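You operate a simulated robot arm through the tools that you are given. There is no shell and no other tool. Be economical: measure what you need, move in short steps, check, and stop when the job is done.

You run a simulated two-armed robot. Do the job below in one go: nothing can be reset, and whatever is moved stays where it is left.

## Task
Tighten the seeping brass bolt on the steel block, then flush the green tester.
Fine: use the chrome spanner of the bolt's size and put it back on the mat; main switch on, RESET, FLUSH; the screen reads CLEAN.
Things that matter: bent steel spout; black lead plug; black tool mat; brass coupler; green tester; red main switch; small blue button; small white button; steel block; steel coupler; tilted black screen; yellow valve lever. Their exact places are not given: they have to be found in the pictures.

It is judged by the outcome, as a careful person would: the job done as asked, and still so three seconds after it is handed in. It fails if anything else is knocked over, pushed out of place, dropped, spilled or broken.

## Robot
Two 7-joint arms with two-finger parallel grippers on one trunk, on a base that drives. Base frame: it is fixed to the floor where the robot stands at the start and does not move with it; the origin is under the middle of the robot, x ahead of it, y to its left, z up. Lengths are in mm, angles in rad, forces in N, time in s.
The left shoulder is at the start at [70, 134, 1301], the right one opposite. With the tool pointing down near the work surface each hand reaches from about 180 to 640 mm from the robot's upright axis, wherever it stands, measured 20 degrees to its own side. Places, roughly: bent steel spout [800, 800, 1000]; black tool mat [500, 0, 900]; green tester [700, 200, 700]; red main switch [400, -200, 1000]; small blue button [500, -200, 1100]; small white button [500, -300, 1100]; steel block [700, 0, 900]; tilted black screen [600, -400, 1300]; yellow valve lever [700, 200, 1000]. Payload 1.57 kg a hand.
Tool frame (each hand has its own): the origin (TCP) lies between the finger pads and is the grasp point; the fingertips stand 30 mm ahead of it; z points along the fingers, y is the line along which they close. The gripper opens to 80 mm. The fingers are 17 mm wide and 12 mm thick; the gripper's body (40 by 82 mm) begins 80 mm behind the TCP.
Orientation is told as [roll, pitch, yaw] about the base's x, y, z axes, in that order, counted from this pose: with the fingers straight down and closing along the base's y, the tool's x points along the base's -x, its y along +y and its z along -z.

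## Interface
- The arms move only by the tool jog_arm. It takes "left_plan", "right_plan" or both (then of equal length, played together; a hand with none holds still); each is text: rows parted by semicolons, each of 7 numbers parted by spaces: the turn, a rotation vector about the tool's x, y, z in rad, then the shift along the tool's x, y, z in mm, then the finger opening in mm, from 0 to 80. In form: wx wy wz x y z jaw; .... A call has 1 to 20 rows; each row is the pose to reach, as a shift and turn from the pose commanded when the call began, along the tool's axes at that moment. Rows are played at 5 a second. More than 50 mm and 0.15 rad between two rows, or a gripper value outside its range, and nothing of the call is played. A pose out of reach is approached as far as the arm can. The call stops where the force on the tool passes 90 N (or 10 N more than at its start, if that is more) or the arm is blocked; 0.2 s more then pass. Each finger travels about 153 mm/s and halts on what it meets, pressing with about 37 N; the grip force reading is that of the motor and also rises with nothing between the fingers. The clock runs only during rows and for 0.2 s after the last one: add rows that repeat a pose to give the fingers time. It gives the time, the measured TCP pose, the force on the tool (base axes), the opening and the grip force at its end, in the units of the frame above (readings bear some noise), with the torque about the TCP (base axes, N m) and any sound that the robot's microphone picked up.
- Cameras (640 x 400 px; columns grow to the right, rows downward): "scene" is now at [135.7, -15.5, 1527.5]; the picture's right is [-0.19, -0.98, 0.00], its down [-0.59, 0.11, -0.80] and it looks along [0.78, -0.15, -0.60] (base axes); focal length 214 px, centre (320, 200). "left" rides on the left gripper at [72, 7, -122] in its tool frame; the picture's right is [-0.09, 1.00, 0.00], its down [-0.84, -0.08, -0.54] and it looks along [-0.54, -0.05, 0.84] (tool axes); focal length 238 px, centre (320, 200). "right" rides on the right gripper at [72, -7, -122] in its tool frame; the picture's right is [0.09, 1.00, 0.00], its down [-0.84, 0.08, -0.54] and it looks along [-0.54, 0.05, 0.84] (tool axes); focal length 238 px, centre (320, 200).
- get_image(camera): a new picture of that camera. No time passes.
- raise_lower(by): slides the trunk up (or, below 0, down) by that many mm; the arms and the scene camera ride with it, the base frame stays. It gives what a move gives, with no picture.
- roll_base(legs): drives the robot by 1 to 6 legs, each [ahead, left, turn to the left] in mm, mm and rad, along the robot's own axes; the way and the turn of a leg run together, so that a leg with both is an arc; at most 1500 mm and 3.142 rad a leg. The arms and the cameras ride along, it lands a little off, and it stops where it bumps. It gives what a move gives.
- pan_tilt(pan, tilt): turns the head with the scene camera to pan (to the left, within 1.501 rad either way) and tilt (down, from -0.506 to 1.204), counted from straight ahead of the robot. It gives what a move gives.
- pixel_to_xyz(camera, pixels): for up to 12 pixels [column, row] of the newest picture of that camera ("zoom" is the newest enlarged one), the place [x, y, z] in the base frame of the surface seen there, good to about 2 mm. No time passes.
- close_up(camera, box): a new picture of the part [left, top, right, bottom] of that camera's present view, enlarged. No time passes.
- job_done(): hands the job in; it is judged then, once.

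Keep the steps short. Do not move on a guess: measure, check each grasp and each placing, and mend mistakes. In all there are 80 turns and 62 pictures (those below and enlarged ones count). Leave the grippers open and the arms clear of the work at the hand-in unless told otherwise, and finish with a single line.

The tools are called after "Emit:" as name(argument=value, ...) on one line, values as JSON. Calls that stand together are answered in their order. jog_arm: Moves the arms, as the interface text tells. Its arguments: {"type":"object","properties":{"left_plan":{"type":"string"},"right_plan":{"type":"string"}},"required":[]} The other tools are called the same way: raise_lower (by) slides the trunk up or down; roll_base (legs) drives the base; pan_tilt (pan, tilt) turns the head that bears the scene camera; get_image (camera) takes a picture; pixel_to_xyz (camera, pixels) gives the place of the surface under pixels of a picture; close_up (camera, box) takes an enlarged picture of a part of a camera's view; job_done () hands the job in.

At the start:

```text
clock: 0.0
left_tcp_pos: [407.6, 114.2, 1422.0]
left_tool_rot: [-0.001, -0.001, 0.001]
left_wrist_force: [0.5, 0.1, -0.2]
left_torque: [0.0, 0.0, 0.0]
left_width: 80.1
left_grasp_force: 0.0
right_tcp_pos: [437.8, -240.2, 1424.7]
right_tool_rot: [0.0, 0.002, -0.001]
right_wrist_force: [-0.7, -0.9, 0.4]
right_torque: [0.03, -0.01, 0.0]
right_width: 80.0
right_grasp_force: 0.1
trunk travel left (down, up): [-875.0, 65.0]
robot x, y, heading: [-1.4, 3.7, 0.004]
head pan, tilt: [-0.187, 0.648]
```

scene: 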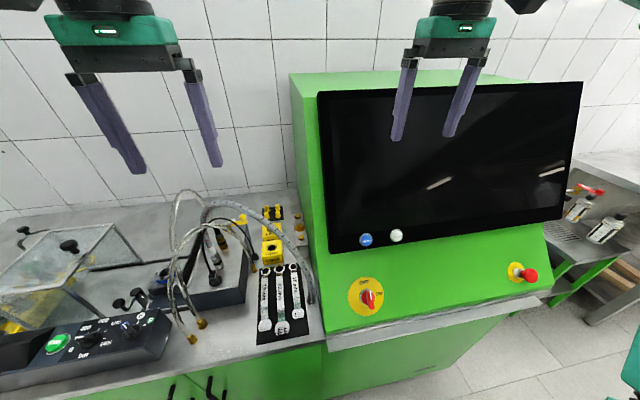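
right: 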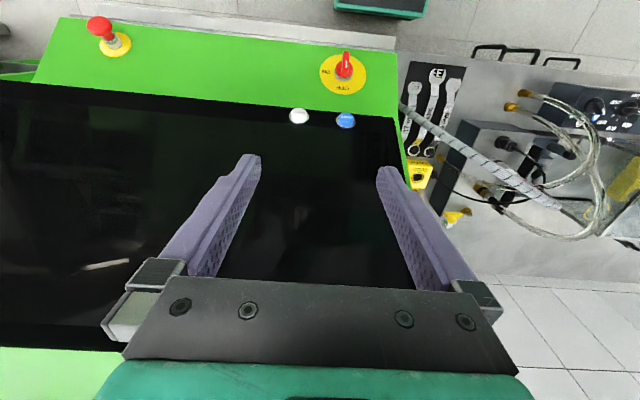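
left: 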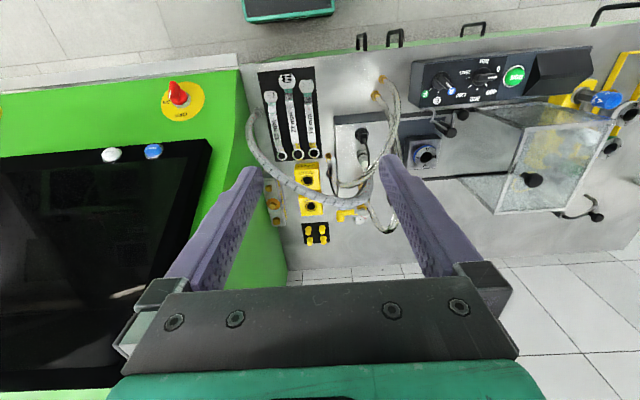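

I see the tester with its screen on the right, and the mat with three spanners around scene (280,305). I'll look closer at the mat, the fittings and the switch area.

Emit:
close_up(camera="scene", box=[220, 190, 340, 350])

Emit:
close_up(camera="left", box=[240, 60, 440, 250])

Emit:
close_up(camera="scene", box=[320, 210, 560, 340])

```text
2.50 times, centred on (280, 270) of scene
```

zoom: 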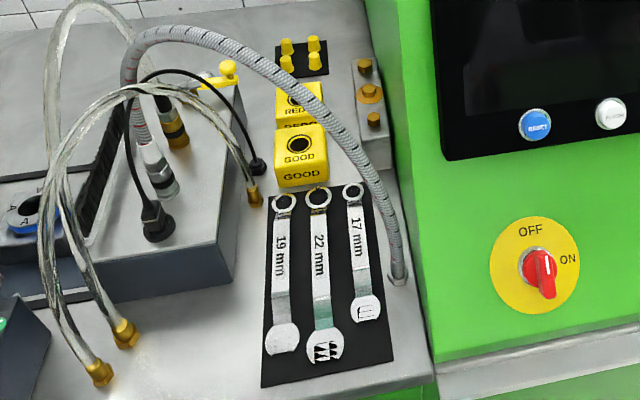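

```text
2.11 times, centred on (340, 155) of left
```

zoom: 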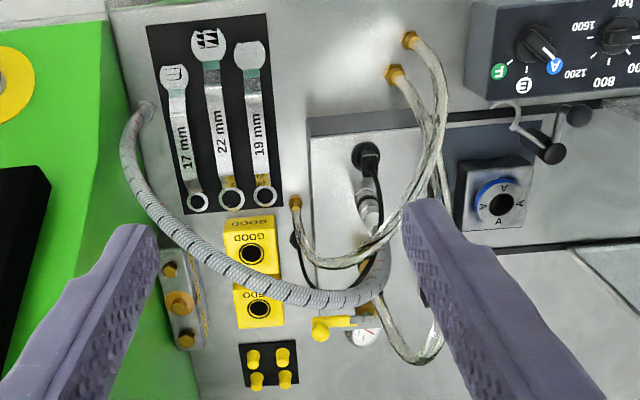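

```text
2.67 times, centred on (440, 275) of scene
```

zoom: 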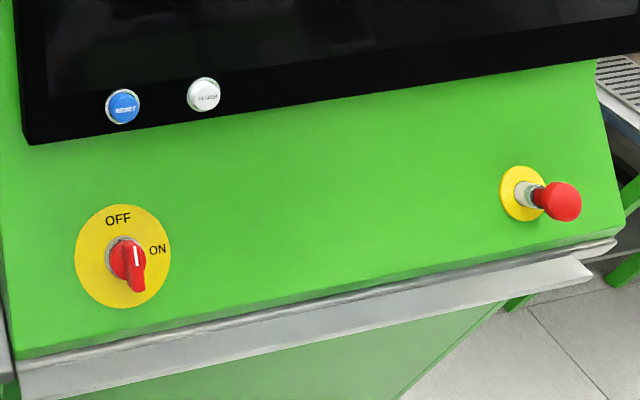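

Three brass-yellow bolts sit on a steel block at scene ~(300,228). I'll zoom in to find the seeping one, and check the manifold (couplers, lever) too.

Emit:
close_up(camera="scene", box=[270, 195, 326, 265])

Emit:
close_up(camera="left", box=[260, 165, 340, 225])

Emit:
pan_tilt(pan=0.6, tilt=0.6)

Emit:
get_image(camera="scene")

```text
5.71 times, centred on (298, 230) of scene
```

zoom: 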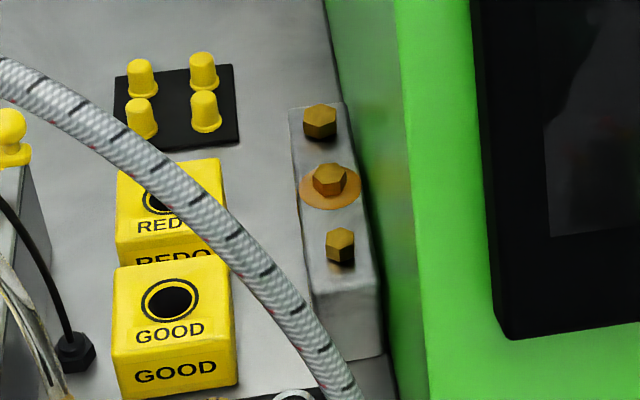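

```text
6.67 times, centred on (300, 195) of left
```

zoom: 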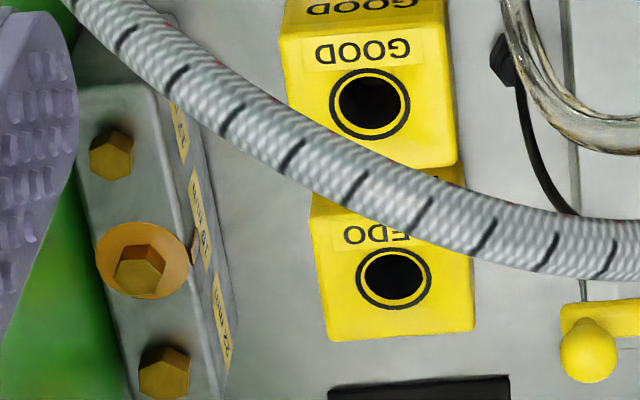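

```text
clock: 1.1
left_tcp_pos: [409.5, 113.9, 1420.9]
left_tool_rot: [0.0, 0.001, -0.001]
left_wrist_force: [-0.8, -0.2, -0.3]
left_torque: [0.0, 0.01, 0.01]
left_width: 80.1
left_grasp_force: 0.0
right_tcp_pos: [436.8, -240.8, 1425.7]
right_tool_rot: [0.001, 0.001, 0.0]
right_wrist_force: [-0.5, 0.2, 0.0]
right_torque: [-0.01, 0.03, -0.02]
right_width: 79.9
right_grasp_force: 0.1
trunk travel left (down, up): [-875.0, 65.0]
robot x, y, heading: [5.0, 2.4, -0.001]
head pan, tilt: [0.6, 0.6]
```

```text
53 pictures are left
```

scene: 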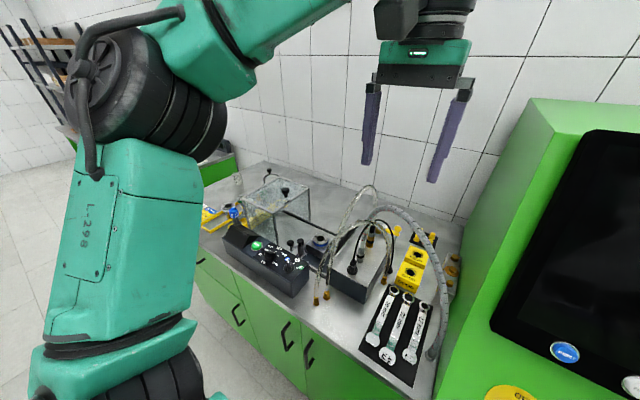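

The middle bolt has the wet ring. The block's left side carries size labels. I'll zoom to read them and inspect the manifold, now in this view at ~(440,255) and (375,255).

Emit:
close_up(camera="scene", box=[400, 220, 480, 290])

Emit:
close_up(camera="scene", box=[300, 180, 460, 300])

Emit:
close_up(camera="left", box=[270, 170, 300, 215])

```text
5.71 times, centred on (440, 255) of scene
```

zoom: 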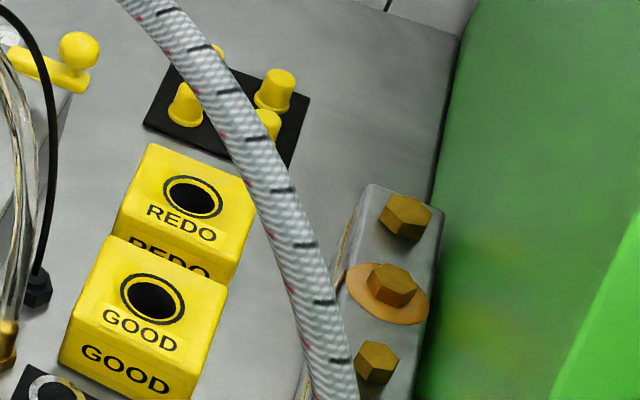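

```text
3.33 times, centred on (380, 240) of scene
```

zoom: 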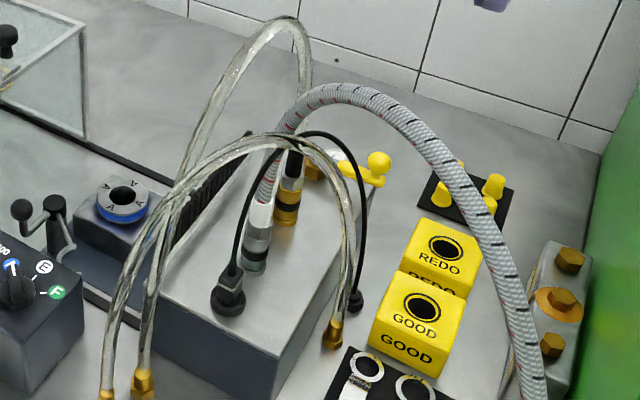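

```text
8.89 times, centred on (285, 192) of left
```

zoom: 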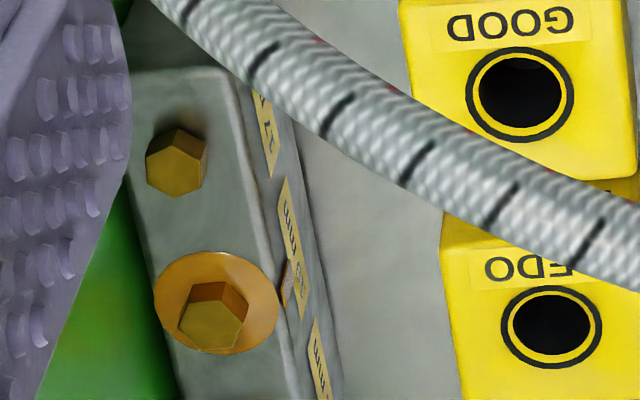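

The labels read 17 (near), 19 (middle) and probably 22 (far). I'll measure the block, spanners, hose, switch and buttons from this view.

Emit:
pan_tilt(pan=0.1, tilt=0.8)

Emit:
get_image(camera="scene")

```text
clock: 2.1
left_tcp_pos: [407.7, 114.1, 1420.8]
left_tool_rot: [0.001, 0.0, 0.001]
left_wrist_force: [0.3, 0.1, -0.4]
left_torque: [-0.01, -0.04, -0.01]
left_width: 79.9
left_grasp_force: 0.1
right_tcp_pos: [435.8, -240.3, 1426.0]
right_tool_rot: [-0.001, -0.001, 0.0]
right_wrist_force: [0.6, 0.2, 0.0]
right_torque: [-0.02, 0.0, 0.01]
right_width: 80.1
right_grasp_force: 0.0
trunk travel left (down, up): [-875.0, 65.0]
robot x, y, heading: [-2.2, 1.1, -0.002]
head pan, tilt: [0.099, 0.799]
```

```text
49 pictures are left
```

scene: 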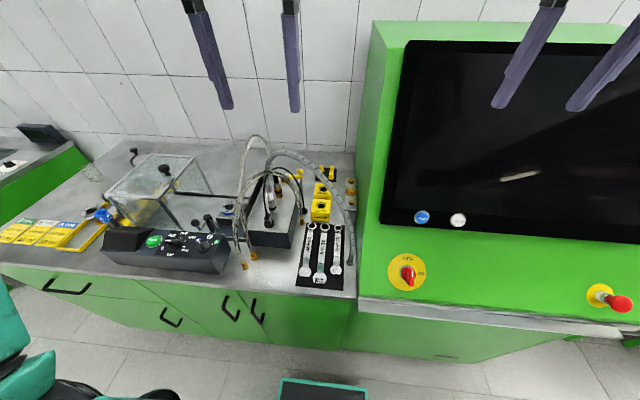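

Emit:
close_up(camera="scene", box=[280, 160, 380, 295])

Emit:
pixel_to_xyz(camera="scene", pixels=[[422, 217], [458, 219], [408, 276], [407, 260], [395, 285], [430, 262], [620, 302], [300, 190], [345, 215], [352, 250], [270, 160], [335, 195]])

```text
2.96 times, centred on (330, 228) of scene
```

zoom: 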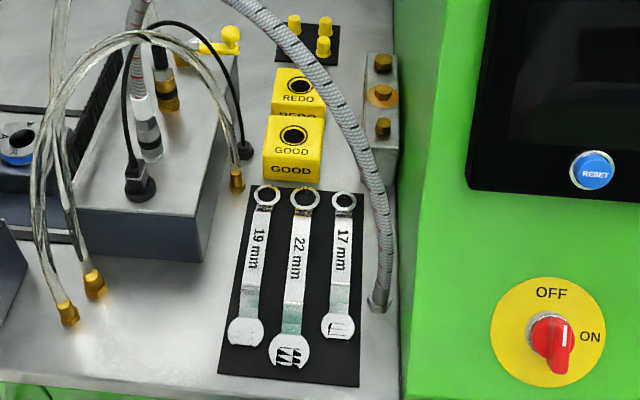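

```text
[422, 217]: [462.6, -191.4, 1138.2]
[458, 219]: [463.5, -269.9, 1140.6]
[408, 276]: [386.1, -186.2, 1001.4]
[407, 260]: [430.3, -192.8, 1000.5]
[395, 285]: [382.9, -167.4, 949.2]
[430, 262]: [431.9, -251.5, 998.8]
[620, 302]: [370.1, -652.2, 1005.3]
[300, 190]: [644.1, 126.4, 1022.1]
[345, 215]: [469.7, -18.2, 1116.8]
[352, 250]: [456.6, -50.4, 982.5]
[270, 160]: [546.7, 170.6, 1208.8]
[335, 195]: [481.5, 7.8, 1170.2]
```

Emit:
pixel_to_xyz(camera="zoom", pixels=[[384, 62], [382, 94], [383, 125], [267, 196], [259, 250], [248, 320], [304, 200], [294, 300], [343, 205], [338, 300], [240, 374], [357, 385]])

Emit:
pixel_to_xyz(camera="zoom", pixels=[[380, 303], [383, 240], [374, 180], [357, 145], [330, 95], [300, 55], [260, 15], [145, 130], [137, 190], [298, 130], [400, 170], [362, 192]])

```text
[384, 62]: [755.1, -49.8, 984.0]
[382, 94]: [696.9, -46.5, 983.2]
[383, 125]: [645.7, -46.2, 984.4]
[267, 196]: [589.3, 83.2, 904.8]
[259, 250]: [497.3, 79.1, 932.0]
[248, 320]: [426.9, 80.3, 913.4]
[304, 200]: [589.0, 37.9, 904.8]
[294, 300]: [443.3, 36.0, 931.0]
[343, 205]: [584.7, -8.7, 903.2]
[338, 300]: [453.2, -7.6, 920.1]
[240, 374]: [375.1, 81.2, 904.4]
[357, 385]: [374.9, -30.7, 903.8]
```

```text
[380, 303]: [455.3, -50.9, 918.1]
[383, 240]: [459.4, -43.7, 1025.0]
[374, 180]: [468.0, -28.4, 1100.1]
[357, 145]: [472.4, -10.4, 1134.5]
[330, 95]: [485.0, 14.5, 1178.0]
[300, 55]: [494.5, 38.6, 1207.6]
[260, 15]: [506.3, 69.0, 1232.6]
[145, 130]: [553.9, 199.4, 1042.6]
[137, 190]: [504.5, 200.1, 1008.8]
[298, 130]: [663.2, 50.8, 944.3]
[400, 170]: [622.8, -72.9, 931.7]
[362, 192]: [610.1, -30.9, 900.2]
```

The 19 mm spanner runs along x at y≈80, x 415–600. The seeping bolt is at (697,−46.5,983). The grey hose arches over the mat and peaks near z≈1235. I'll check how much clearance the base has ahead.

Emit:
pan_tilt(pan=0.0, tilt=1.2)

Emit:
get_image(camera="scene")

Emit:
pixel_to_xyz(camera="scene", pixels=[[320, 230], [320, 245], [320, 260], [320, 280], [320, 300], [320, 340], [320, 380], [250, 260], [400, 300], [250, 300], [400, 250], [320, 200]])

```text
clock: 2.9
left_tcp_pos: [407.6, 115.7, 1422.0]
left_tool_rot: [0.0, 0.0, 0.0]
left_wrist_force: [0.6, -0.3, 0.0]
left_torque: [-0.02, 0.01, -0.02]
left_width: 80.0
left_grasp_force: 0.1
right_tcp_pos: [437.3, -240.4, 1426.4]
right_tool_rot: [-0.001, 0.0, -0.001]
right_wrist_force: [0.6, 0.1, -0.2]
right_torque: [-0.01, -0.01, -0.02]
right_width: 80.2
right_grasp_force: 0.0
trunk travel left (down, up): [-875.0, 65.0]
robot x, y, heading: [1.5, -1.7, 0.004]
head pan, tilt: [0.0, 1.201]
```

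```text
47 pictures are left
```

scene: 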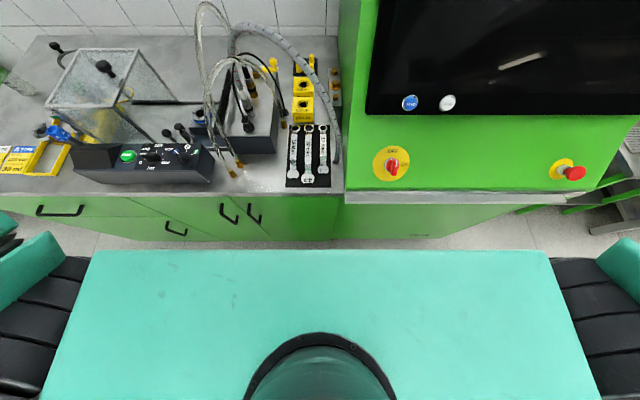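

```text
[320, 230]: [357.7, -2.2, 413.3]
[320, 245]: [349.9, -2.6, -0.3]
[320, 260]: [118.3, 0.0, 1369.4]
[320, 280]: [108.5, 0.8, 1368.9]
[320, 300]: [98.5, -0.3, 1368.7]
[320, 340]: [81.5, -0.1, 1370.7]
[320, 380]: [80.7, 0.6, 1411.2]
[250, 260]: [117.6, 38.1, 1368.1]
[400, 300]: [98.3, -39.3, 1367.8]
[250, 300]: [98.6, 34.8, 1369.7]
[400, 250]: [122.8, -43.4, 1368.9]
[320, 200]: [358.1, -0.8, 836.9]
```

Emit:
pixel_to_xyz(camera="left", pixels=[[285, 5], [290, 14], [290, 19], [290, 30], [250, 10], [330, 8]])

Emit:
pixel_to_xyz(camera="right", pixels=[[380, 3], [380, 10], [380, 16], [380, 22]])

```text
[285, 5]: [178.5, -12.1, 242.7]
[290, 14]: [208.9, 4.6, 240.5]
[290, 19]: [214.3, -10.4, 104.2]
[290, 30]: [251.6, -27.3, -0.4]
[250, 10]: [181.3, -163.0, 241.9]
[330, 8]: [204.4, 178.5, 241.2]
```

```text
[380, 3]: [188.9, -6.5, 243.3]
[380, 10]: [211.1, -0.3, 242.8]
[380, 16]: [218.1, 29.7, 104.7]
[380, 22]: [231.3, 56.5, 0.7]
```

The base front is at x≈218 and the bench front at 358, so I have about 135 mm ahead. First I'll pull the right hand back from the screen.

Emit:
jog_arm(right_plan="0 0 0 45 0 0 80; 0 0 0 90 0 0 80; 0 0 0 135 0 0 80")

Emit:
roll_base(legs=[[90, -60, 0]])

Emit:
get_image(camera="left")

```text
clock: 3.7
left_tcp_pos: [408.9, 114.5, 1420.9]
left_tool_rot: [0.002, 0.0, -0.001]
left_wrist_force: [0.0, -0.4, 0.2]
left_torque: [0.03, 0.01, 0.01]
left_width: 80.1
left_grasp_force: 0.1
right_tcp_pos: [323.8, -222.8, 1405.5]
right_tool_rot: [-0.001, 0.0, -0.001]
right_wrist_force: [-0.9, 0.8, 0.8]
right_torque: [0.03, 0.0, -0.01]
right_width: 80.0
right_grasp_force: 0.0
right hand out of reach, approached as far as the arm can: row 2, 3
trunk travel left (down, up): [-875.0, 65.0]
robot x, y, heading: [-1.6, -0.3, 0.003]
head pan, tilt: [0.0, 1.201]
```

```text
clock: 4.9
left_tcp_pos: [489.8, 58.3, 1423.0]
left_tool_rot: [-0.004, -0.006, -0.002]
left_wrist_force: [0.0, 0.8, -0.1]
left_torque: [-0.04, -0.02, -0.02]
left_width: 80.0
left_grasp_force: 0.0
right_tcp_pos: [404.4, -276.3, 1408.2]
right_tool_rot: [-0.005, -0.007, 0.0]
right_wrist_force: [-0.1, 1.3, 0.2]
right_torque: [-0.07, -0.01, 0.0]
right_width: 80.0
right_grasp_force: 0.1
trunk travel left (down, up): [-875.0, 65.0]
robot x, y, heading: [88.5, -61.1, -0.004]
head pan, tilt: [0.0, 1.201]
```

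```text
46 pictures are left
```

left: 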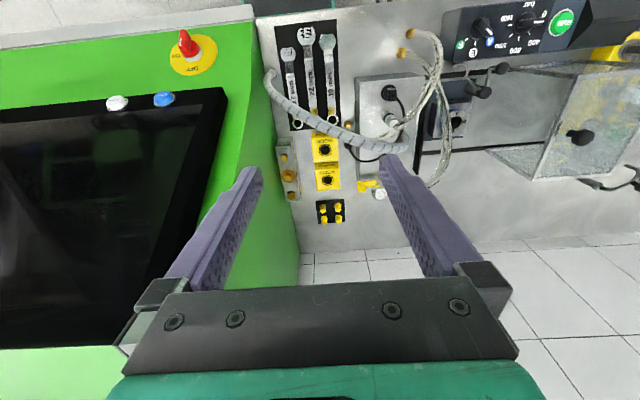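

Emit:
close_up(camera="left", box=[270, 10, 360, 135])

Emit:
close_up(camera="left", box=[272, 135, 308, 205])

```text
3.20 times, centred on (315, 72) of left
```

zoom: 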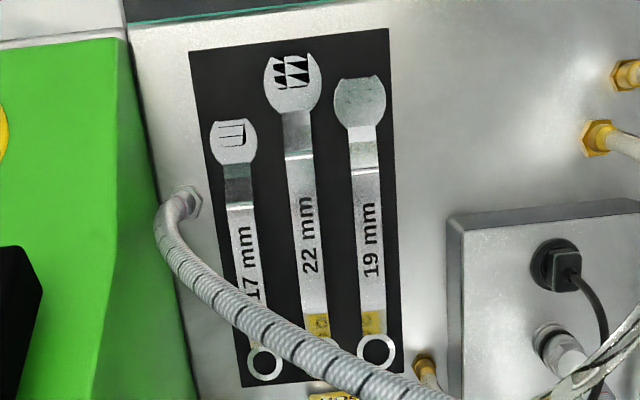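

```text
5.71 times, centred on (290, 170) of left
```

zoom: 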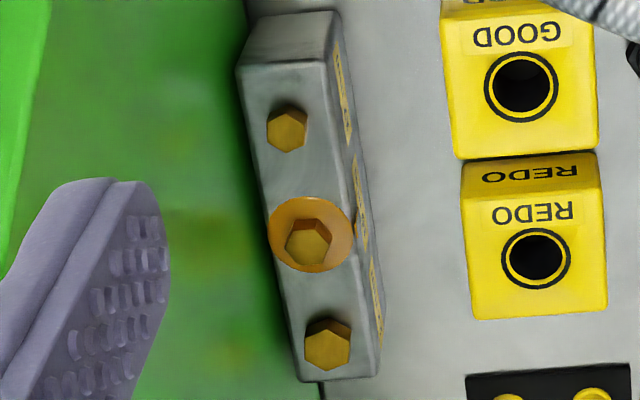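

Emit:
pixel_to_xyz(camera="left", pixels=[[326.9, 40.8], [328, 53], [328.5, 60], [329.5, 72], [330.3, 84.5], [331, 95], [325.5, 75], [333.5, 75], [289.5, 176.5], [287, 158], [292, 195], [291, 187]])

Emit:
close_up(camera="left", box=[310, 25, 345, 130])

```text
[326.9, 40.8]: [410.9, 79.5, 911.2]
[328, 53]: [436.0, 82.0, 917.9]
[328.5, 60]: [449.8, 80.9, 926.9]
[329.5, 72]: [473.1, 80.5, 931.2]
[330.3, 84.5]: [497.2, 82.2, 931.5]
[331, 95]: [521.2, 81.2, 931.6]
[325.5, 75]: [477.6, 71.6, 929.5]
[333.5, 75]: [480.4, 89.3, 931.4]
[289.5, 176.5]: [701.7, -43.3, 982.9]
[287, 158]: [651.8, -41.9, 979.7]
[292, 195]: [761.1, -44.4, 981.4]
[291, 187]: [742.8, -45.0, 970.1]
```

```text
3.81 times, centred on (328, 78) of left
```

zoom: 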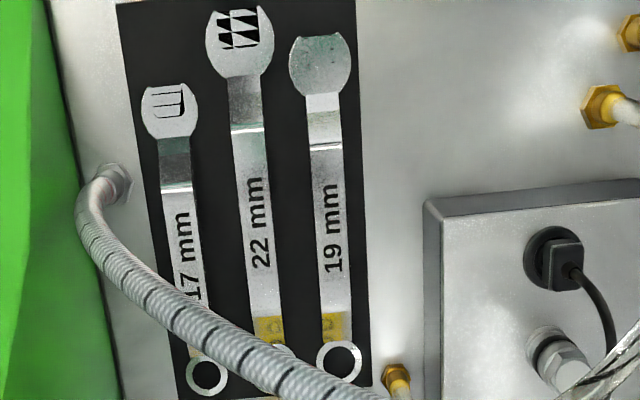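

The 19 mm handle is at y≈81, z≈931, flat from x 455 to 560. Because of the hose above, I'll tilt the hand back toward the robot by 0.3 rad. I'll go down in front of the hose to a pre-grasp height and narrow the jaw to fit between the spanners.

Emit:
jog_arm(left_plan="0 -0.1 0 45 10 0 60; 0 -0.2 0 85 23 0 40; 0 -0.3 0 85 23 45 28; 0 -0.3 0 85 23 90 28; 0 -0.3 0 85 23 135 28; 0 -0.3 0 85 23 180 28; 0 -0.3 0 85 23 225 28; 0 -0.3 0 85 23 270 28; 0 -0.3 0 85 23 315 28; 0 -0.3 0 75 23 355 28; 0 -0.3 0 66 23 385 28; 0 -0.3 0 66 23 385 28")

Emit:
get_image(camera="left")

```text
clock: 7.5
left_tcp_pos: [478.2, 31.9, 1105.6]
left_tool_rot: [-0.002, -0.299, -0.002]
left_wrist_force: [0.2, -0.3, 0.3]
left_torque: [-0.01, 0.01, 0.02]
left_width: 28.0
left_grasp_force: 0.0
left hand out of reach, approached as far as the arm can: row 6, 7, 8, 9, 10, 11, 12
right_tcp_pos: [410.0, -282.0, 1405.4]
right_tool_rot: [0.001, -0.001, -0.001]
right_wrist_force: [0.0, 0.2, -0.2]
right_torque: [0.04, 0.01, 0.03]
right_width: 79.8
right_grasp_force: 0.1
trunk travel left (down, up): [-875.0, 65.0]
robot x, y, heading: [90.8, -60.3, 0.0]
head pan, tilt: [0.0, 1.201]
```

```text
42 pictures are left
```

left: 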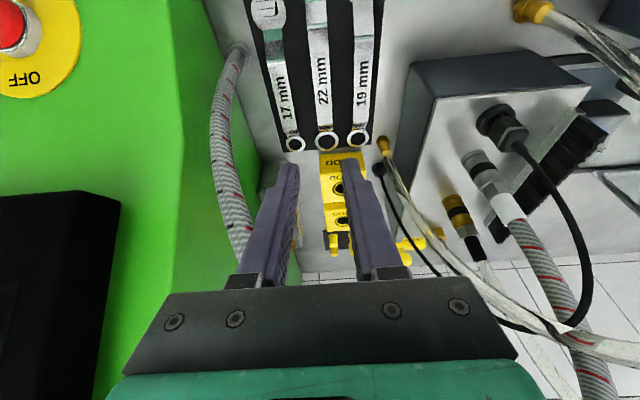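

Several rows were out of reach: with the tilt, the robot stands too close. The hand is in front of the hose with no contact force. I'll drive straight back, which takes the hand away from the hose.

Emit:
roll_base(legs=[[-110, 0, 0]])

Emit:
pan_tilt(pan=0.25, tilt=0.85)

Emit:
get_image(camera="scene")

```text
clock: 8.7
left_tcp_pos: [372.8, 31.2, 1105.1]
left_tool_rot: [-0.001, -0.296, 0.001]
left_wrist_force: [0.9, -0.2, 0.0]
left_torque: [-0.03, 0.02, 0.02]
left_width: 27.8
left_grasp_force: 0.0
right_tcp_pos: [306.0, -280.7, 1403.8]
right_tool_rot: [0.001, 0.002, 0.001]
right_wrist_force: [0.6, 0.3, -0.3]
right_torque: [0.01, 0.06, 0.02]
right_width: 80.1
right_grasp_force: 0.0
trunk travel left (down, up): [-875.0, 65.0]
robot x, y, heading: [-21.6, -60.2, -0.006]
head pan, tilt: [0.0, 1.201]
```

```text
clock: 9.5
left_tcp_pos: [366.4, 32.7, 1107.2]
left_tool_rot: [0.0, -0.302, -0.001]
left_wrist_force: [-0.6, -0.1, 0.9]
left_torque: [0.02, -0.02, -0.03]
left_width: 28.3
left_grasp_force: 0.1
right_tcp_pos: [300.1, -280.8, 1405.9]
right_tool_rot: [-0.001, -0.001, 0.0]
right_wrist_force: [-0.3, 0.1, -0.1]
right_torque: [-0.02, -0.01, -0.06]
right_width: 80.2
right_grasp_force: 0.1
trunk travel left (down, up): [-875.0, 65.0]
robot x, y, heading: [-20.7, -58.5, 0.004]
head pan, tilt: [0.25, 0.85]
```

```text
41 pictures are left
```

scene: 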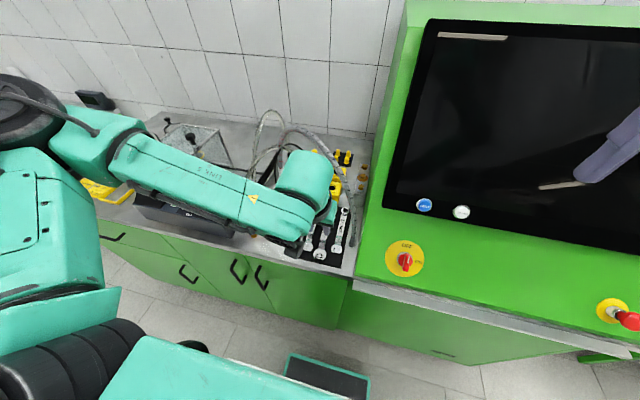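

Emit:
pixel_to_xyz(camera="scene", pixels=[[305, 165], [300, 200], [250, 190], [200, 175], [150, 155], [95, 130], [30, 110], [40, 230], [60, 350], [280, 115], [330, 150], [265, 130]])

```text
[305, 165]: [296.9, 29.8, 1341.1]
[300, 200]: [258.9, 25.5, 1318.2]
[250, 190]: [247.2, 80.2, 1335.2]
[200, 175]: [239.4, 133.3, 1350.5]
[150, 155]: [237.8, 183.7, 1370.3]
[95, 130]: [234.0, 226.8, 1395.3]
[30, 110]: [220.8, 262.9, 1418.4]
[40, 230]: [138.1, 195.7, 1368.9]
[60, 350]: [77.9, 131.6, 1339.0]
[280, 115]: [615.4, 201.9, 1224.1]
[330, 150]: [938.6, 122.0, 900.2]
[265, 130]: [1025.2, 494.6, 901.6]
```

The left forearm comes in from the left at about TCP+200 mm, so going over the hose isn't possible. The hand must pass under the hose arch, pitched strongly forward. I'll map the arch and the other hoses before choosing a pose.

Emit:
pan_tilt(pan=0.1, tilt=0.75)

Emit:
close_up(camera="scene", box=[210, 90, 370, 290])

```text
clock: 10.2
left_tcp_pos: [366.9, 31.7, 1104.7]
left_tool_rot: [0.0, -0.302, 0.003]
left_wrist_force: [-0.4, 0.3, -0.8]
left_torque: [0.0, 0.01, -0.02]
left_width: 28.4
left_grasp_force: 0.0
right_tcp_pos: [298.5, -280.3, 1406.2]
right_tool_rot: [-0.002, 0.0, 0.001]
right_wrist_force: [0.8, 0.3, 0.3]
right_torque: [0.02, 0.0, -0.04]
right_width: 79.8
right_grasp_force: 0.0
trunk travel left (down, up): [-875.0, 65.0]
robot x, y, heading: [-17.6, -58.3, 0.001]
head pan, tilt: [0.099, 0.75]
```

```text
2.00 times, centred on (290, 190) of scene
```

zoom: 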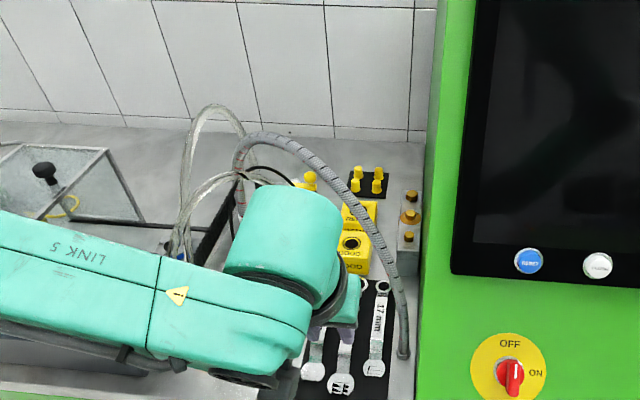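

Emit:
pixel_to_xyz(camera="zoom", pixels=[[390, 255], [368, 215], [340, 177], [315, 154], [290, 140], [265, 137], [245, 145], [236, 165], [205, 108], [190, 150], [182, 220], [205, 185]])

```text
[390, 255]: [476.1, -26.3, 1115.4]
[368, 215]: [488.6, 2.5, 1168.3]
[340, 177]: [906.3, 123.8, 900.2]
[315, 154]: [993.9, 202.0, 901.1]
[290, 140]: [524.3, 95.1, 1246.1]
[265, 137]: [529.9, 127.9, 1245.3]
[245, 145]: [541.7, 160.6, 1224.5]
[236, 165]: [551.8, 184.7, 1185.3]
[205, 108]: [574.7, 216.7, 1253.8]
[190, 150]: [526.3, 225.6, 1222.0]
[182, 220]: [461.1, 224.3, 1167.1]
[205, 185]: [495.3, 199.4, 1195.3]
```

Arch points: foot (455,−51), rising through (488,2,1168) to a top of (527,110,1246), then down to (554,199). The opening is y≈0–160 below z≈1150. I'll pitch the hand to about 0.95 rad and go to a pre-grasp spot just in front of the 19 mm spanner.

Emit:
jog_arm(left_plan="0 -0.13 0 0 10 20 28; 0 -0.26 0 5 20 40 28; 0 -0.39 0 10 30 60 28; 0 -0.52 0 14 40 85 28; 0 -0.65 0 17.6 49 110 28; 0 -0.65 0 17.6 49 110 28")

Emit:
get_image(camera="left")

```text
clock: 11.6
left_tcp_pos: [379.4, 78.7, 995.7]
left_tool_rot: [0.0, -0.954, 0.004]
left_wrist_force: [-0.3, -0.4, -0.1]
left_torque: [0.0, 0.0, 0.01]
left_width: 28.0
left_grasp_force: 0.1
left hand out of reach, approached as far as the arm can: row 1, 2, 3, 4
right_tcp_pos: [297.2, -280.0, 1406.6]
right_tool_rot: [0.0, -0.004, 0.003]
right_wrist_force: [-0.7, 0.4, -0.2]
right_torque: [0.06, -0.04, 0.0]
right_width: 79.8
right_grasp_force: 0.1
trunk travel left (down, up): [-875.0, 65.0]
robot x, y, heading: [-23.1, -59.5, 0.0]
head pan, tilt: [0.099, 0.75]
```

```text
39 pictures are left
```

left: 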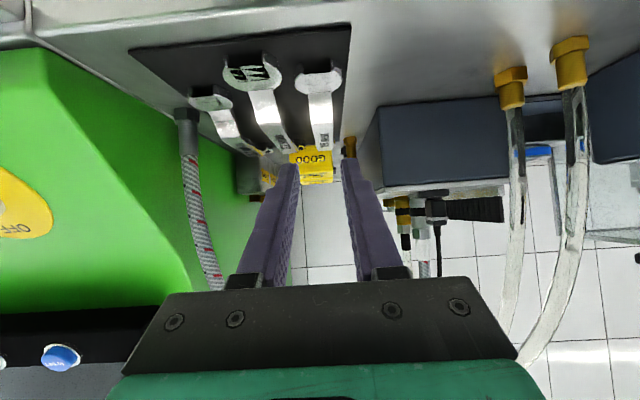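

Emit:
close_up(camera="left", box=[220, 50, 400, 200])

Emit:
pixel_to_xyz(camera="left", pixels=[[320, 105], [321, 125], [310, 110], [331, 110], [322, 145], [320, 80], [293, 175], [348, 165], [268, 110], [261, 100], [279, 115], [330, 70]])

```text
2.67 times, centred on (310, 125) of left
```

zoom: 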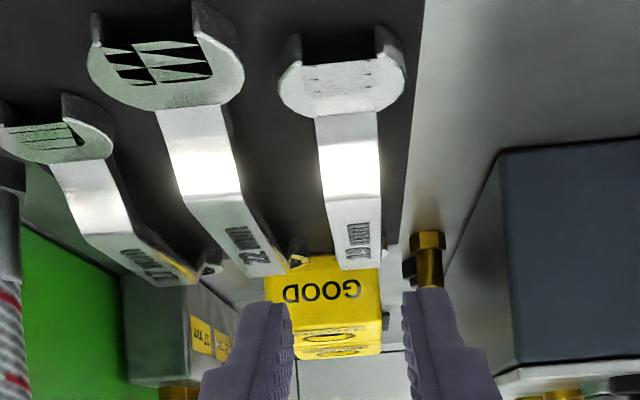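

```text
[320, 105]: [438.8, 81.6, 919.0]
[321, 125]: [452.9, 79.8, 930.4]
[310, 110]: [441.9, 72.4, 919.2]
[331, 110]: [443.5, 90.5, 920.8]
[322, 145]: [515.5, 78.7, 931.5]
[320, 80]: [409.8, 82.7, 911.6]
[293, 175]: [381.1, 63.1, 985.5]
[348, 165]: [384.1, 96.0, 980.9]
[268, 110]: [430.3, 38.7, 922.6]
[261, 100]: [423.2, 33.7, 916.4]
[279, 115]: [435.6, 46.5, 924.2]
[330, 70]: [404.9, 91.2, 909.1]
```

The spanner axis is at y≈81 and the fingers are centred at 79. I'll advance 110 mm along the tool axis with the open jaw.

Emit:
jog_arm(left_plan="0 0 0 -0.5 2.3 40 28; 0 0 0 -1 2.3 80 28; 0 0 0 -1.3 2.3 110 28; 0 0 0 -1.3 2.3 110 28")

Emit:
close_up(camera="left", box=[220, 50, 400, 200])

```text
clock: 12.6
left_tcp_pos: [474.5, 83.3, 933.7]
left_tool_rot: [0.001, -0.949, 0.001]
left_wrist_force: [-0.7, -0.5, -0.6]
left_torque: [0.03, -0.01, -0.01]
left_width: 28.0
left_grasp_force: 0.1
right_tcp_pos: [301.7, -280.4, 1405.9]
right_tool_rot: [0.001, -0.001, 0.0]
right_wrist_force: [0.0, -1.6, 0.3]
right_torque: [-0.01, 0.01, 0.01]
right_width: 80.1
right_grasp_force: 0.1
trunk travel left (down, up): [-875.0, 65.0]
robot x, y, heading: [-23.1, -55.7, -0.002]
head pan, tilt: [0.099, 0.75]
```

```text
2.67 times, centred on (310, 125) of left
```

zoom: 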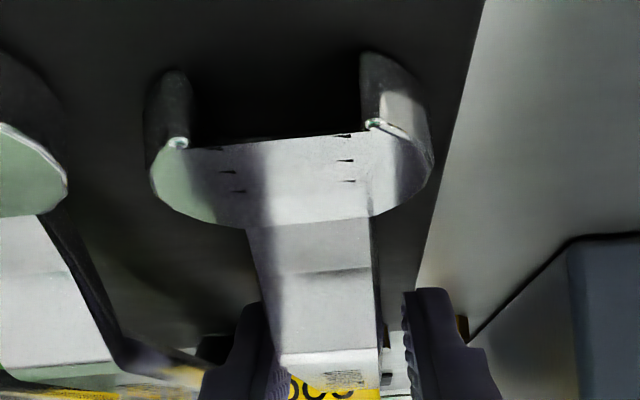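

The handle sits between the fingers, but the hand is about 2 mm too far left. I'll correct that and close.

Emit:
jog_arm(left_plan="0 0 0 0 -2.2 0 28; 0 0 0 0 -2.2 0 18; 0 0 0 0 -2.2 0 10; 0 0 0 0 -2.2 0 5; 0 0 0 0 -2.2 0 5")

Emit:
close_up(camera="left", box=[220, 50, 400, 200])

```text
clock: 13.8
left_tcp_pos: [473.2, 81.2, 933.0]
left_tool_rot: [-0.001, -0.951, 0.0]
left_wrist_force: [-0.4, -0.1, -0.4]
left_torque: [0.0, -0.11, -0.09]
left_width: 21.3
left_grasp_force: 34.8
right_tcp_pos: [300.0, -281.1, 1404.7]
right_tool_rot: [-0.001, 0.0, -0.001]
right_wrist_force: [-0.4, 0.1, 0.0]
right_torque: [0.01, -0.01, 0.02]
right_width: 79.9
right_grasp_force: 0.1
trunk travel left (down, up): [-875.0, 65.0]
robot x, y, heading: [-24.1, -58.0, -0.003]
head pan, tilt: [0.099, 0.75]
```

```text
2.67 times, centred on (310, 125) of left
```

zoom: 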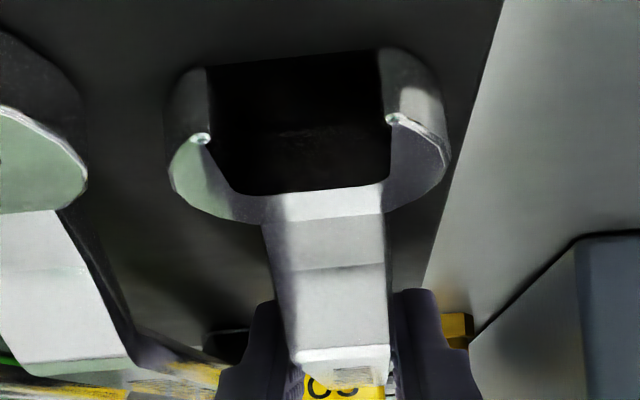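

The grasp holds (21.3 mm, 35 N). I'll lift straight up 95 mm and check the arm and spanner.

Emit:
jog_arm(left_plan="0 0 0 -25.8 0 -18.4 3; 0 0 0 -51.5 0 -36.8 3; 0 0 0 -77.3 0 -55.2 3; 0 0 0 -77.3 0 -55.2 3")

Emit:
get_image(camera="scene")

Emit:
get_image(camera="left")

```text
clock: 14.8
left_tcp_pos: [472.9, 82.4, 1030.2]
left_tool_rot: [0.0, -0.949, 0.0]
left_wrist_force: [-0.2, 0.1, -1.9]
left_torque: [0.0, -0.02, 0.03]
left_width: 21.2
left_grasp_force: 34.7
right_tcp_pos: [301.8, -280.4, 1404.7]
right_tool_rot: [-0.001, 0.0, 0.0]
right_wrist_force: [-0.7, 0.8, -0.5]
right_torque: [0.03, 0.01, -0.02]
right_width: 79.9
right_grasp_force: 0.1
trunk travel left (down, up): [-875.0, 65.0]
robot x, y, heading: [-22.0, -56.3, 0.001]
head pan, tilt: [0.099, 0.75]
```

```text
35 pictures are left
```

scene: 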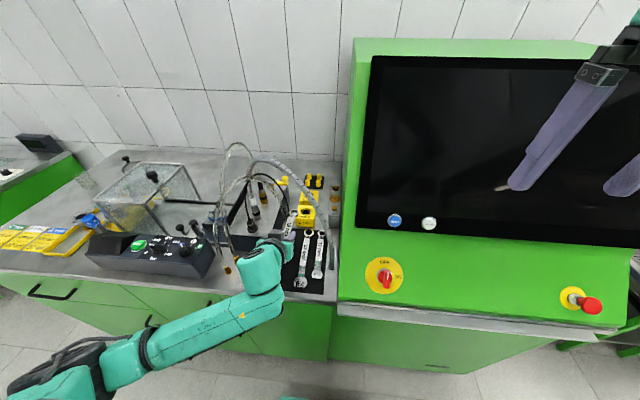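

```text
34 pictures are left
```

left: 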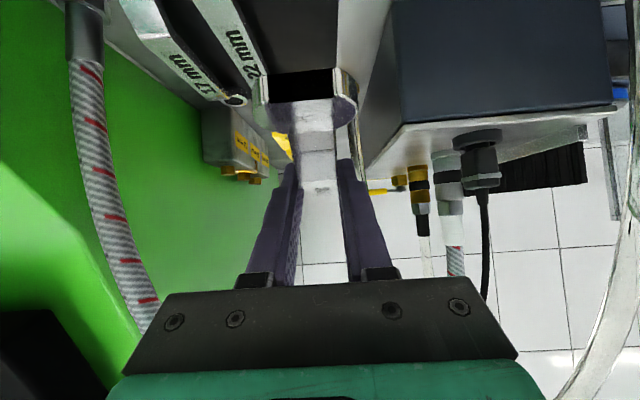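

The spanner is lifted and the arm stays in front of the bench. I'll zoom in on the ring end from the scene camera and on the block labels from the left camera.

Emit:
close_up(camera="left", box=[195, 95, 295, 190])

Emit:
close_up(camera="scene", box=[250, 165, 350, 265])

```text
4.21 times, centred on (245, 142) of left
```

zoom: 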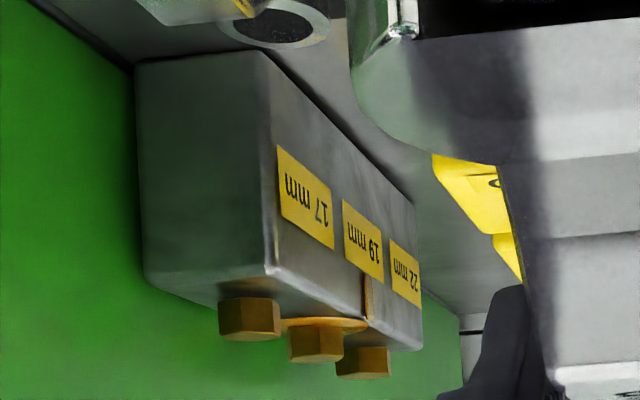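

```text
4.00 times, centred on (300, 215) of scene
```

zoom: 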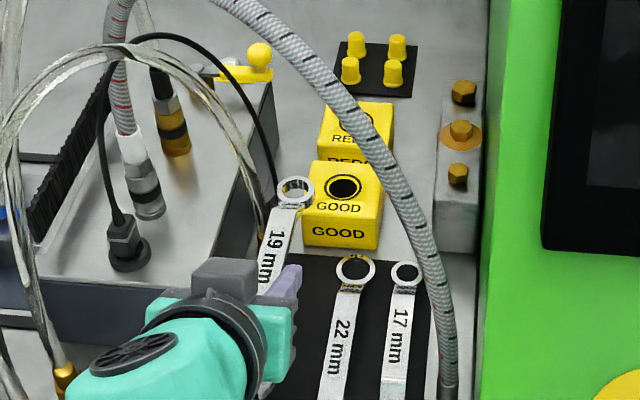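

Confirmed: the middle bolt is 19 mm. I'll measure the ring, and take a tighter zoom for the bolt centre and hex orientation.

Emit:
pixel_to_xyz(camera="zoom", pixels=[[280, 190], [311, 189], [294, 178], [294, 203], [276, 240], [267, 275], [461, 129], [462, 92], [457, 170], [440, 132], [483, 130], [480, 100]])

Emit:
close_up(camera="scene", box=[322, 180, 352, 215])

```text
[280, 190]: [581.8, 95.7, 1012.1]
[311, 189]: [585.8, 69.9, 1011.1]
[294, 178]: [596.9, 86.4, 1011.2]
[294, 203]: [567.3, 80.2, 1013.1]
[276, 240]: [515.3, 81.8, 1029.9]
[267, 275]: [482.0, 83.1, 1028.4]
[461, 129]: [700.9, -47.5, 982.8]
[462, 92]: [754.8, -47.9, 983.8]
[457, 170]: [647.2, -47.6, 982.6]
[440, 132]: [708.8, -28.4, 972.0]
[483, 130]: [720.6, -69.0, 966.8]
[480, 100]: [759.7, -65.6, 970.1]
```

```text
11.43 times, centred on (337, 198) of scene
```

zoom: 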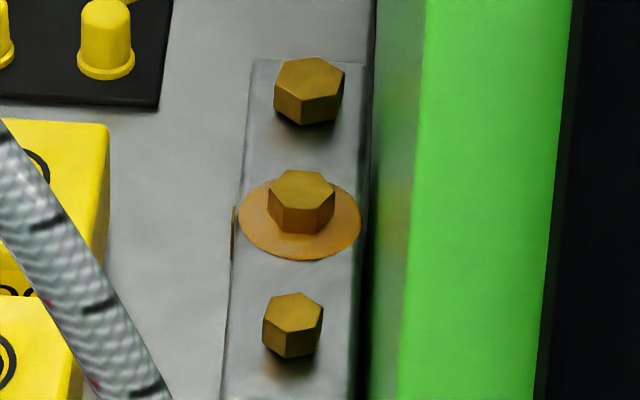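

Emit:
pixel_to_xyz(camera="zoom", pixels=[[284, 172], [322, 173], [333, 186], [320, 205], [283, 203], [270, 191], [302, 188], [300, 250], [300, 255], [308, 88], [292, 310], [245, 215]])

Emit:
close_up(camera="scene", box=[332, 192, 342, 205])

```text
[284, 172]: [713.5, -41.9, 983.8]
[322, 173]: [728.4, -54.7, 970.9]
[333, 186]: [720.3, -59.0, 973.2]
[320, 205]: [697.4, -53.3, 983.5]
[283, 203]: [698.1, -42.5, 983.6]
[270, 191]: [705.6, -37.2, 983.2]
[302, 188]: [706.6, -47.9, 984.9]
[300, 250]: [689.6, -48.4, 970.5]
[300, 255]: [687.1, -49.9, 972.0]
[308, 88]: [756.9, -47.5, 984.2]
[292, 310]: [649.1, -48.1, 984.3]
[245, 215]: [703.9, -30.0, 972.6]
```

```text
16.00 times, centred on (337, 198) of scene
```

zoom: 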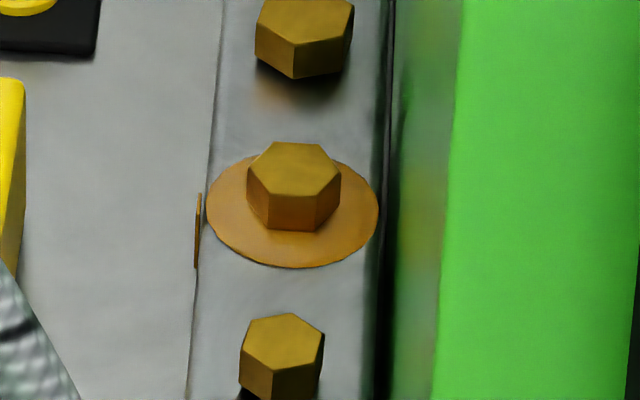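

Emit:
pixel_to_xyz(camera="zoom", pixels=[[276, 145], [320, 146], [337, 172], [314, 193], [269, 191], [250, 168], [294, 169], [207, 210], [378, 210], [295, 264], [283, 340], [305, 23]])

```text
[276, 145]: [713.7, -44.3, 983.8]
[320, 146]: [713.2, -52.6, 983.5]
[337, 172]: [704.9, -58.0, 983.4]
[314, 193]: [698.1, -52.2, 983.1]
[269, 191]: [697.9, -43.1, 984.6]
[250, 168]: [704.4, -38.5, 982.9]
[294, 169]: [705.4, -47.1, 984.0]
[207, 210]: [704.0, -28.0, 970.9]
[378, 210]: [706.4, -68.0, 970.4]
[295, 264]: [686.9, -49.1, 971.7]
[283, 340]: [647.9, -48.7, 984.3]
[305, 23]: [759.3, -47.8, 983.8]
```

The bolt centre is ≈(705.5,−48), top z 984, with hex vertices at ±30°/±90° from +x. Next I'll look at the shape of the ring's hole.

Emit:
close_up(camera="scene", box=[290, 203, 304, 219])

```text
16.00 times, centred on (297, 211) of scene
```

zoom: 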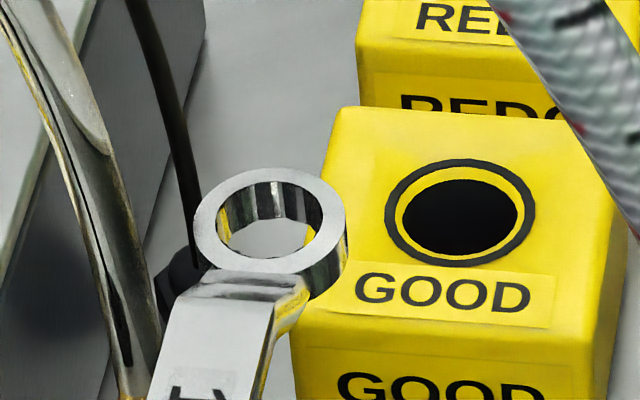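

Emit:
pixel_to_xyz(camera="zoom", pixels=[[199, 222], [343, 210], [272, 171], [268, 268], [219, 222], [323, 216], [213, 200], [332, 240], [230, 180], [315, 260], [310, 178], [222, 258]])

```text
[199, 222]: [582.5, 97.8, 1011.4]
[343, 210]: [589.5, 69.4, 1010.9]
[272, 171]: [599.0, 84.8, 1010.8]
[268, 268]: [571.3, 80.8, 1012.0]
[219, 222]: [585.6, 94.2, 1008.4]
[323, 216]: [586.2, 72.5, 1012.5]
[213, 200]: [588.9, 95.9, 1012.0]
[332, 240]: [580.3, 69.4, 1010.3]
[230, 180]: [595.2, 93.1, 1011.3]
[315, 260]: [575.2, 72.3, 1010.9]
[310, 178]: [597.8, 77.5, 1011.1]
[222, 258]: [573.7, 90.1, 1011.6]
```

The ring centre is (585.3,83.1), 112 mm ahead of the TCP, and its bottom is about 17 mm above bolt-top height. I'll swing the spanner 20° clockwise and carry it under the arch to above the bolt.

Emit:
jog_arm(left_plan="0.057 0 0.041 -14.8 -18.5 20.7 3; 0.114 0 0.081 -29.6 -37 41.3 3; 0.17 0 0.122 -44.4 -55.4 62 3; 0.227 0 0.162 -59.2 -73.9 82.6 3; 0.284 0 0.203 -74 -92.4 103.3 3; 0.284 0 0.203 -74 -92.4 103.3 3")

Emit:
get_image(camera="scene")

Emit:
close_up(camera="scene", box=[312, 170, 352, 215])

```text
clock: 16.2
left_tcp_pos: [600.9, -9.3, 1027.9]
left_tool_rot: [0.0, -0.951, -0.35]
left_wrist_force: [0.6, -0.8, -1.5]
left_torque: [-0.02, 0.01, 0.0]
left_width: 21.5
left_grasp_force: 35.0
right_tcp_pos: [300.7, -281.1, 1405.2]
right_tool_rot: [0.0, -0.001, 0.001]
right_wrist_force: [-0.7, 0.2, 0.0]
right_torque: [-0.03, -0.03, 0.02]
right_width: 80.0
right_grasp_force: 0.1
trunk travel left (down, up): [-875.0, 65.0]
robot x, y, heading: [-22.3, -56.5, -0.003]
head pan, tilt: [0.099, 0.75]
```

```text
28 pictures are left
```

scene: 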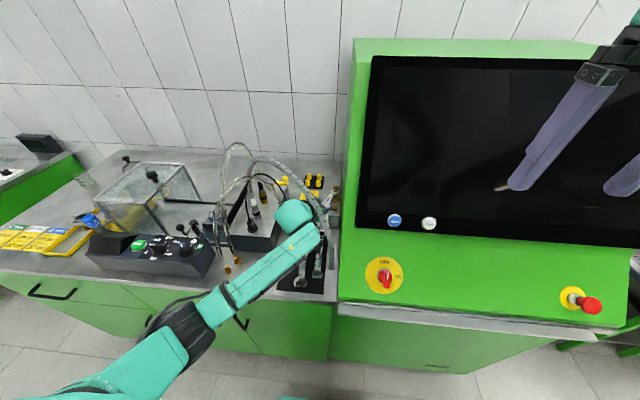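

```text
8.89 times, centred on (332, 192) of scene
```

zoom: 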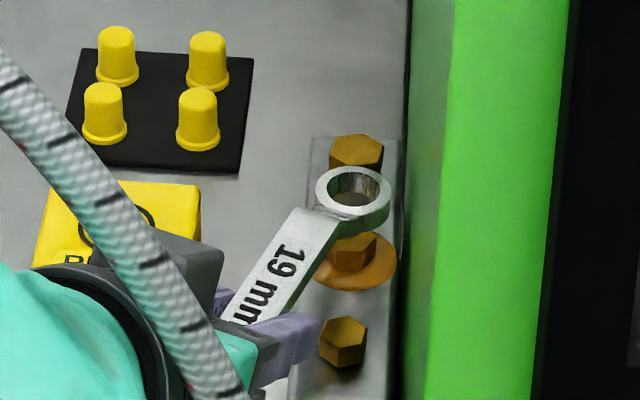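

Emit:
pixel_to_xyz(camera="zoom", pixels=[[319, 193], [388, 188], [354, 169], [355, 211], [324, 178], [384, 203], [380, 175], [328, 207], [295, 250], [260, 310], [352, 245], [343, 330]])

Emit:
pixel_to_xyz(camera="zoom", pixels=[[180, 275], [160, 240], [200, 330], [240, 390], [190, 255], [225, 335], [215, 290], [100, 300], [60, 270], [265, 345], [318, 270], [396, 268]])

```text
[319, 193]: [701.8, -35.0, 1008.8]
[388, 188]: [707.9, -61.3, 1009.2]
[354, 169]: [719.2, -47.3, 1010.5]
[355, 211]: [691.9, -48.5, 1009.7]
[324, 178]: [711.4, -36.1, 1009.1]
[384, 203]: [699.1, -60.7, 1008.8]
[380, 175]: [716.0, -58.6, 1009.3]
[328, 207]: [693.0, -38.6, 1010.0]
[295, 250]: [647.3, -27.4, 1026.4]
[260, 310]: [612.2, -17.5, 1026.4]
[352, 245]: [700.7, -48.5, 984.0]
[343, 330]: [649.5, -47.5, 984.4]
```

```text
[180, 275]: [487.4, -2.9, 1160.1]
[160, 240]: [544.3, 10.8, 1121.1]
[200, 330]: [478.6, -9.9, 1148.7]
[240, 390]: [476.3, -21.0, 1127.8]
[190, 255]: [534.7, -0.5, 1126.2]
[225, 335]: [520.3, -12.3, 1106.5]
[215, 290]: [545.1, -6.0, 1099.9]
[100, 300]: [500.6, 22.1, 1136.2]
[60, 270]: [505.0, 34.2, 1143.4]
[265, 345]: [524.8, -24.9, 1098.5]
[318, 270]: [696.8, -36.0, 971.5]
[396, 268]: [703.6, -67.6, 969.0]
```

The ring centre is at (705.0,−48.3), directly over the bolt at (705.5,−48). I'll lower it 28 mm onto the bolt in small steps.

Emit:
jog_arm(left_plan="0 0 0 9.8 0 7 3; 0 0 0 13 0 9.3 3; 0 0 0 16.3 0 11.6 3; 0 0 0 19.5 0 14 3; 0 0 0 22.8 0 16.3 3; 0 0 0 22.8 0 16.3 3")

Emit:
close_up(camera="scene", box=[312, 170, 352, 215])

```text
clock: 17.6
left_tcp_pos: [600.4, -11.3, 999.7]
left_tool_rot: [-0.001, -0.949, -0.35]
left_wrist_force: [0.3, -0.9, -1.3]
left_torque: [0.0, -0.03, -0.03]
left_width: 21.2
left_grasp_force: 34.2
right_tcp_pos: [300.8, -281.1, 1405.8]
right_tool_rot: [-0.001, 0.0, 0.0]
right_wrist_force: [1.0, -0.2, -0.4]
right_torque: [-0.01, -0.01, -0.01]
right_width: 80.1
right_grasp_force: 0.0
trunk travel left (down, up): [-875.0, 65.0]
robot x, y, heading: [-22.0, -59.9, 0.001]
head pan, tilt: [0.099, 0.75]
```

```text
8.89 times, centred on (332, 192) of scene
```

zoom: 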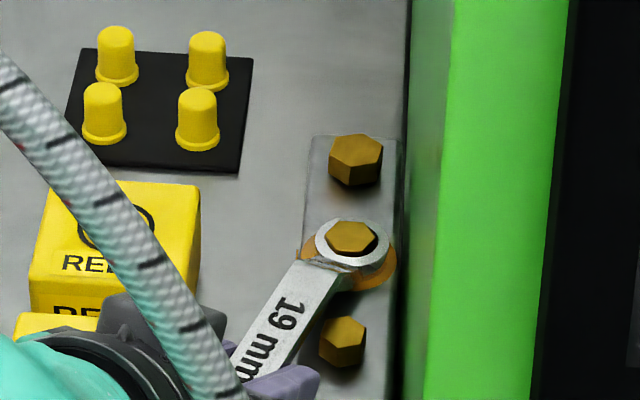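

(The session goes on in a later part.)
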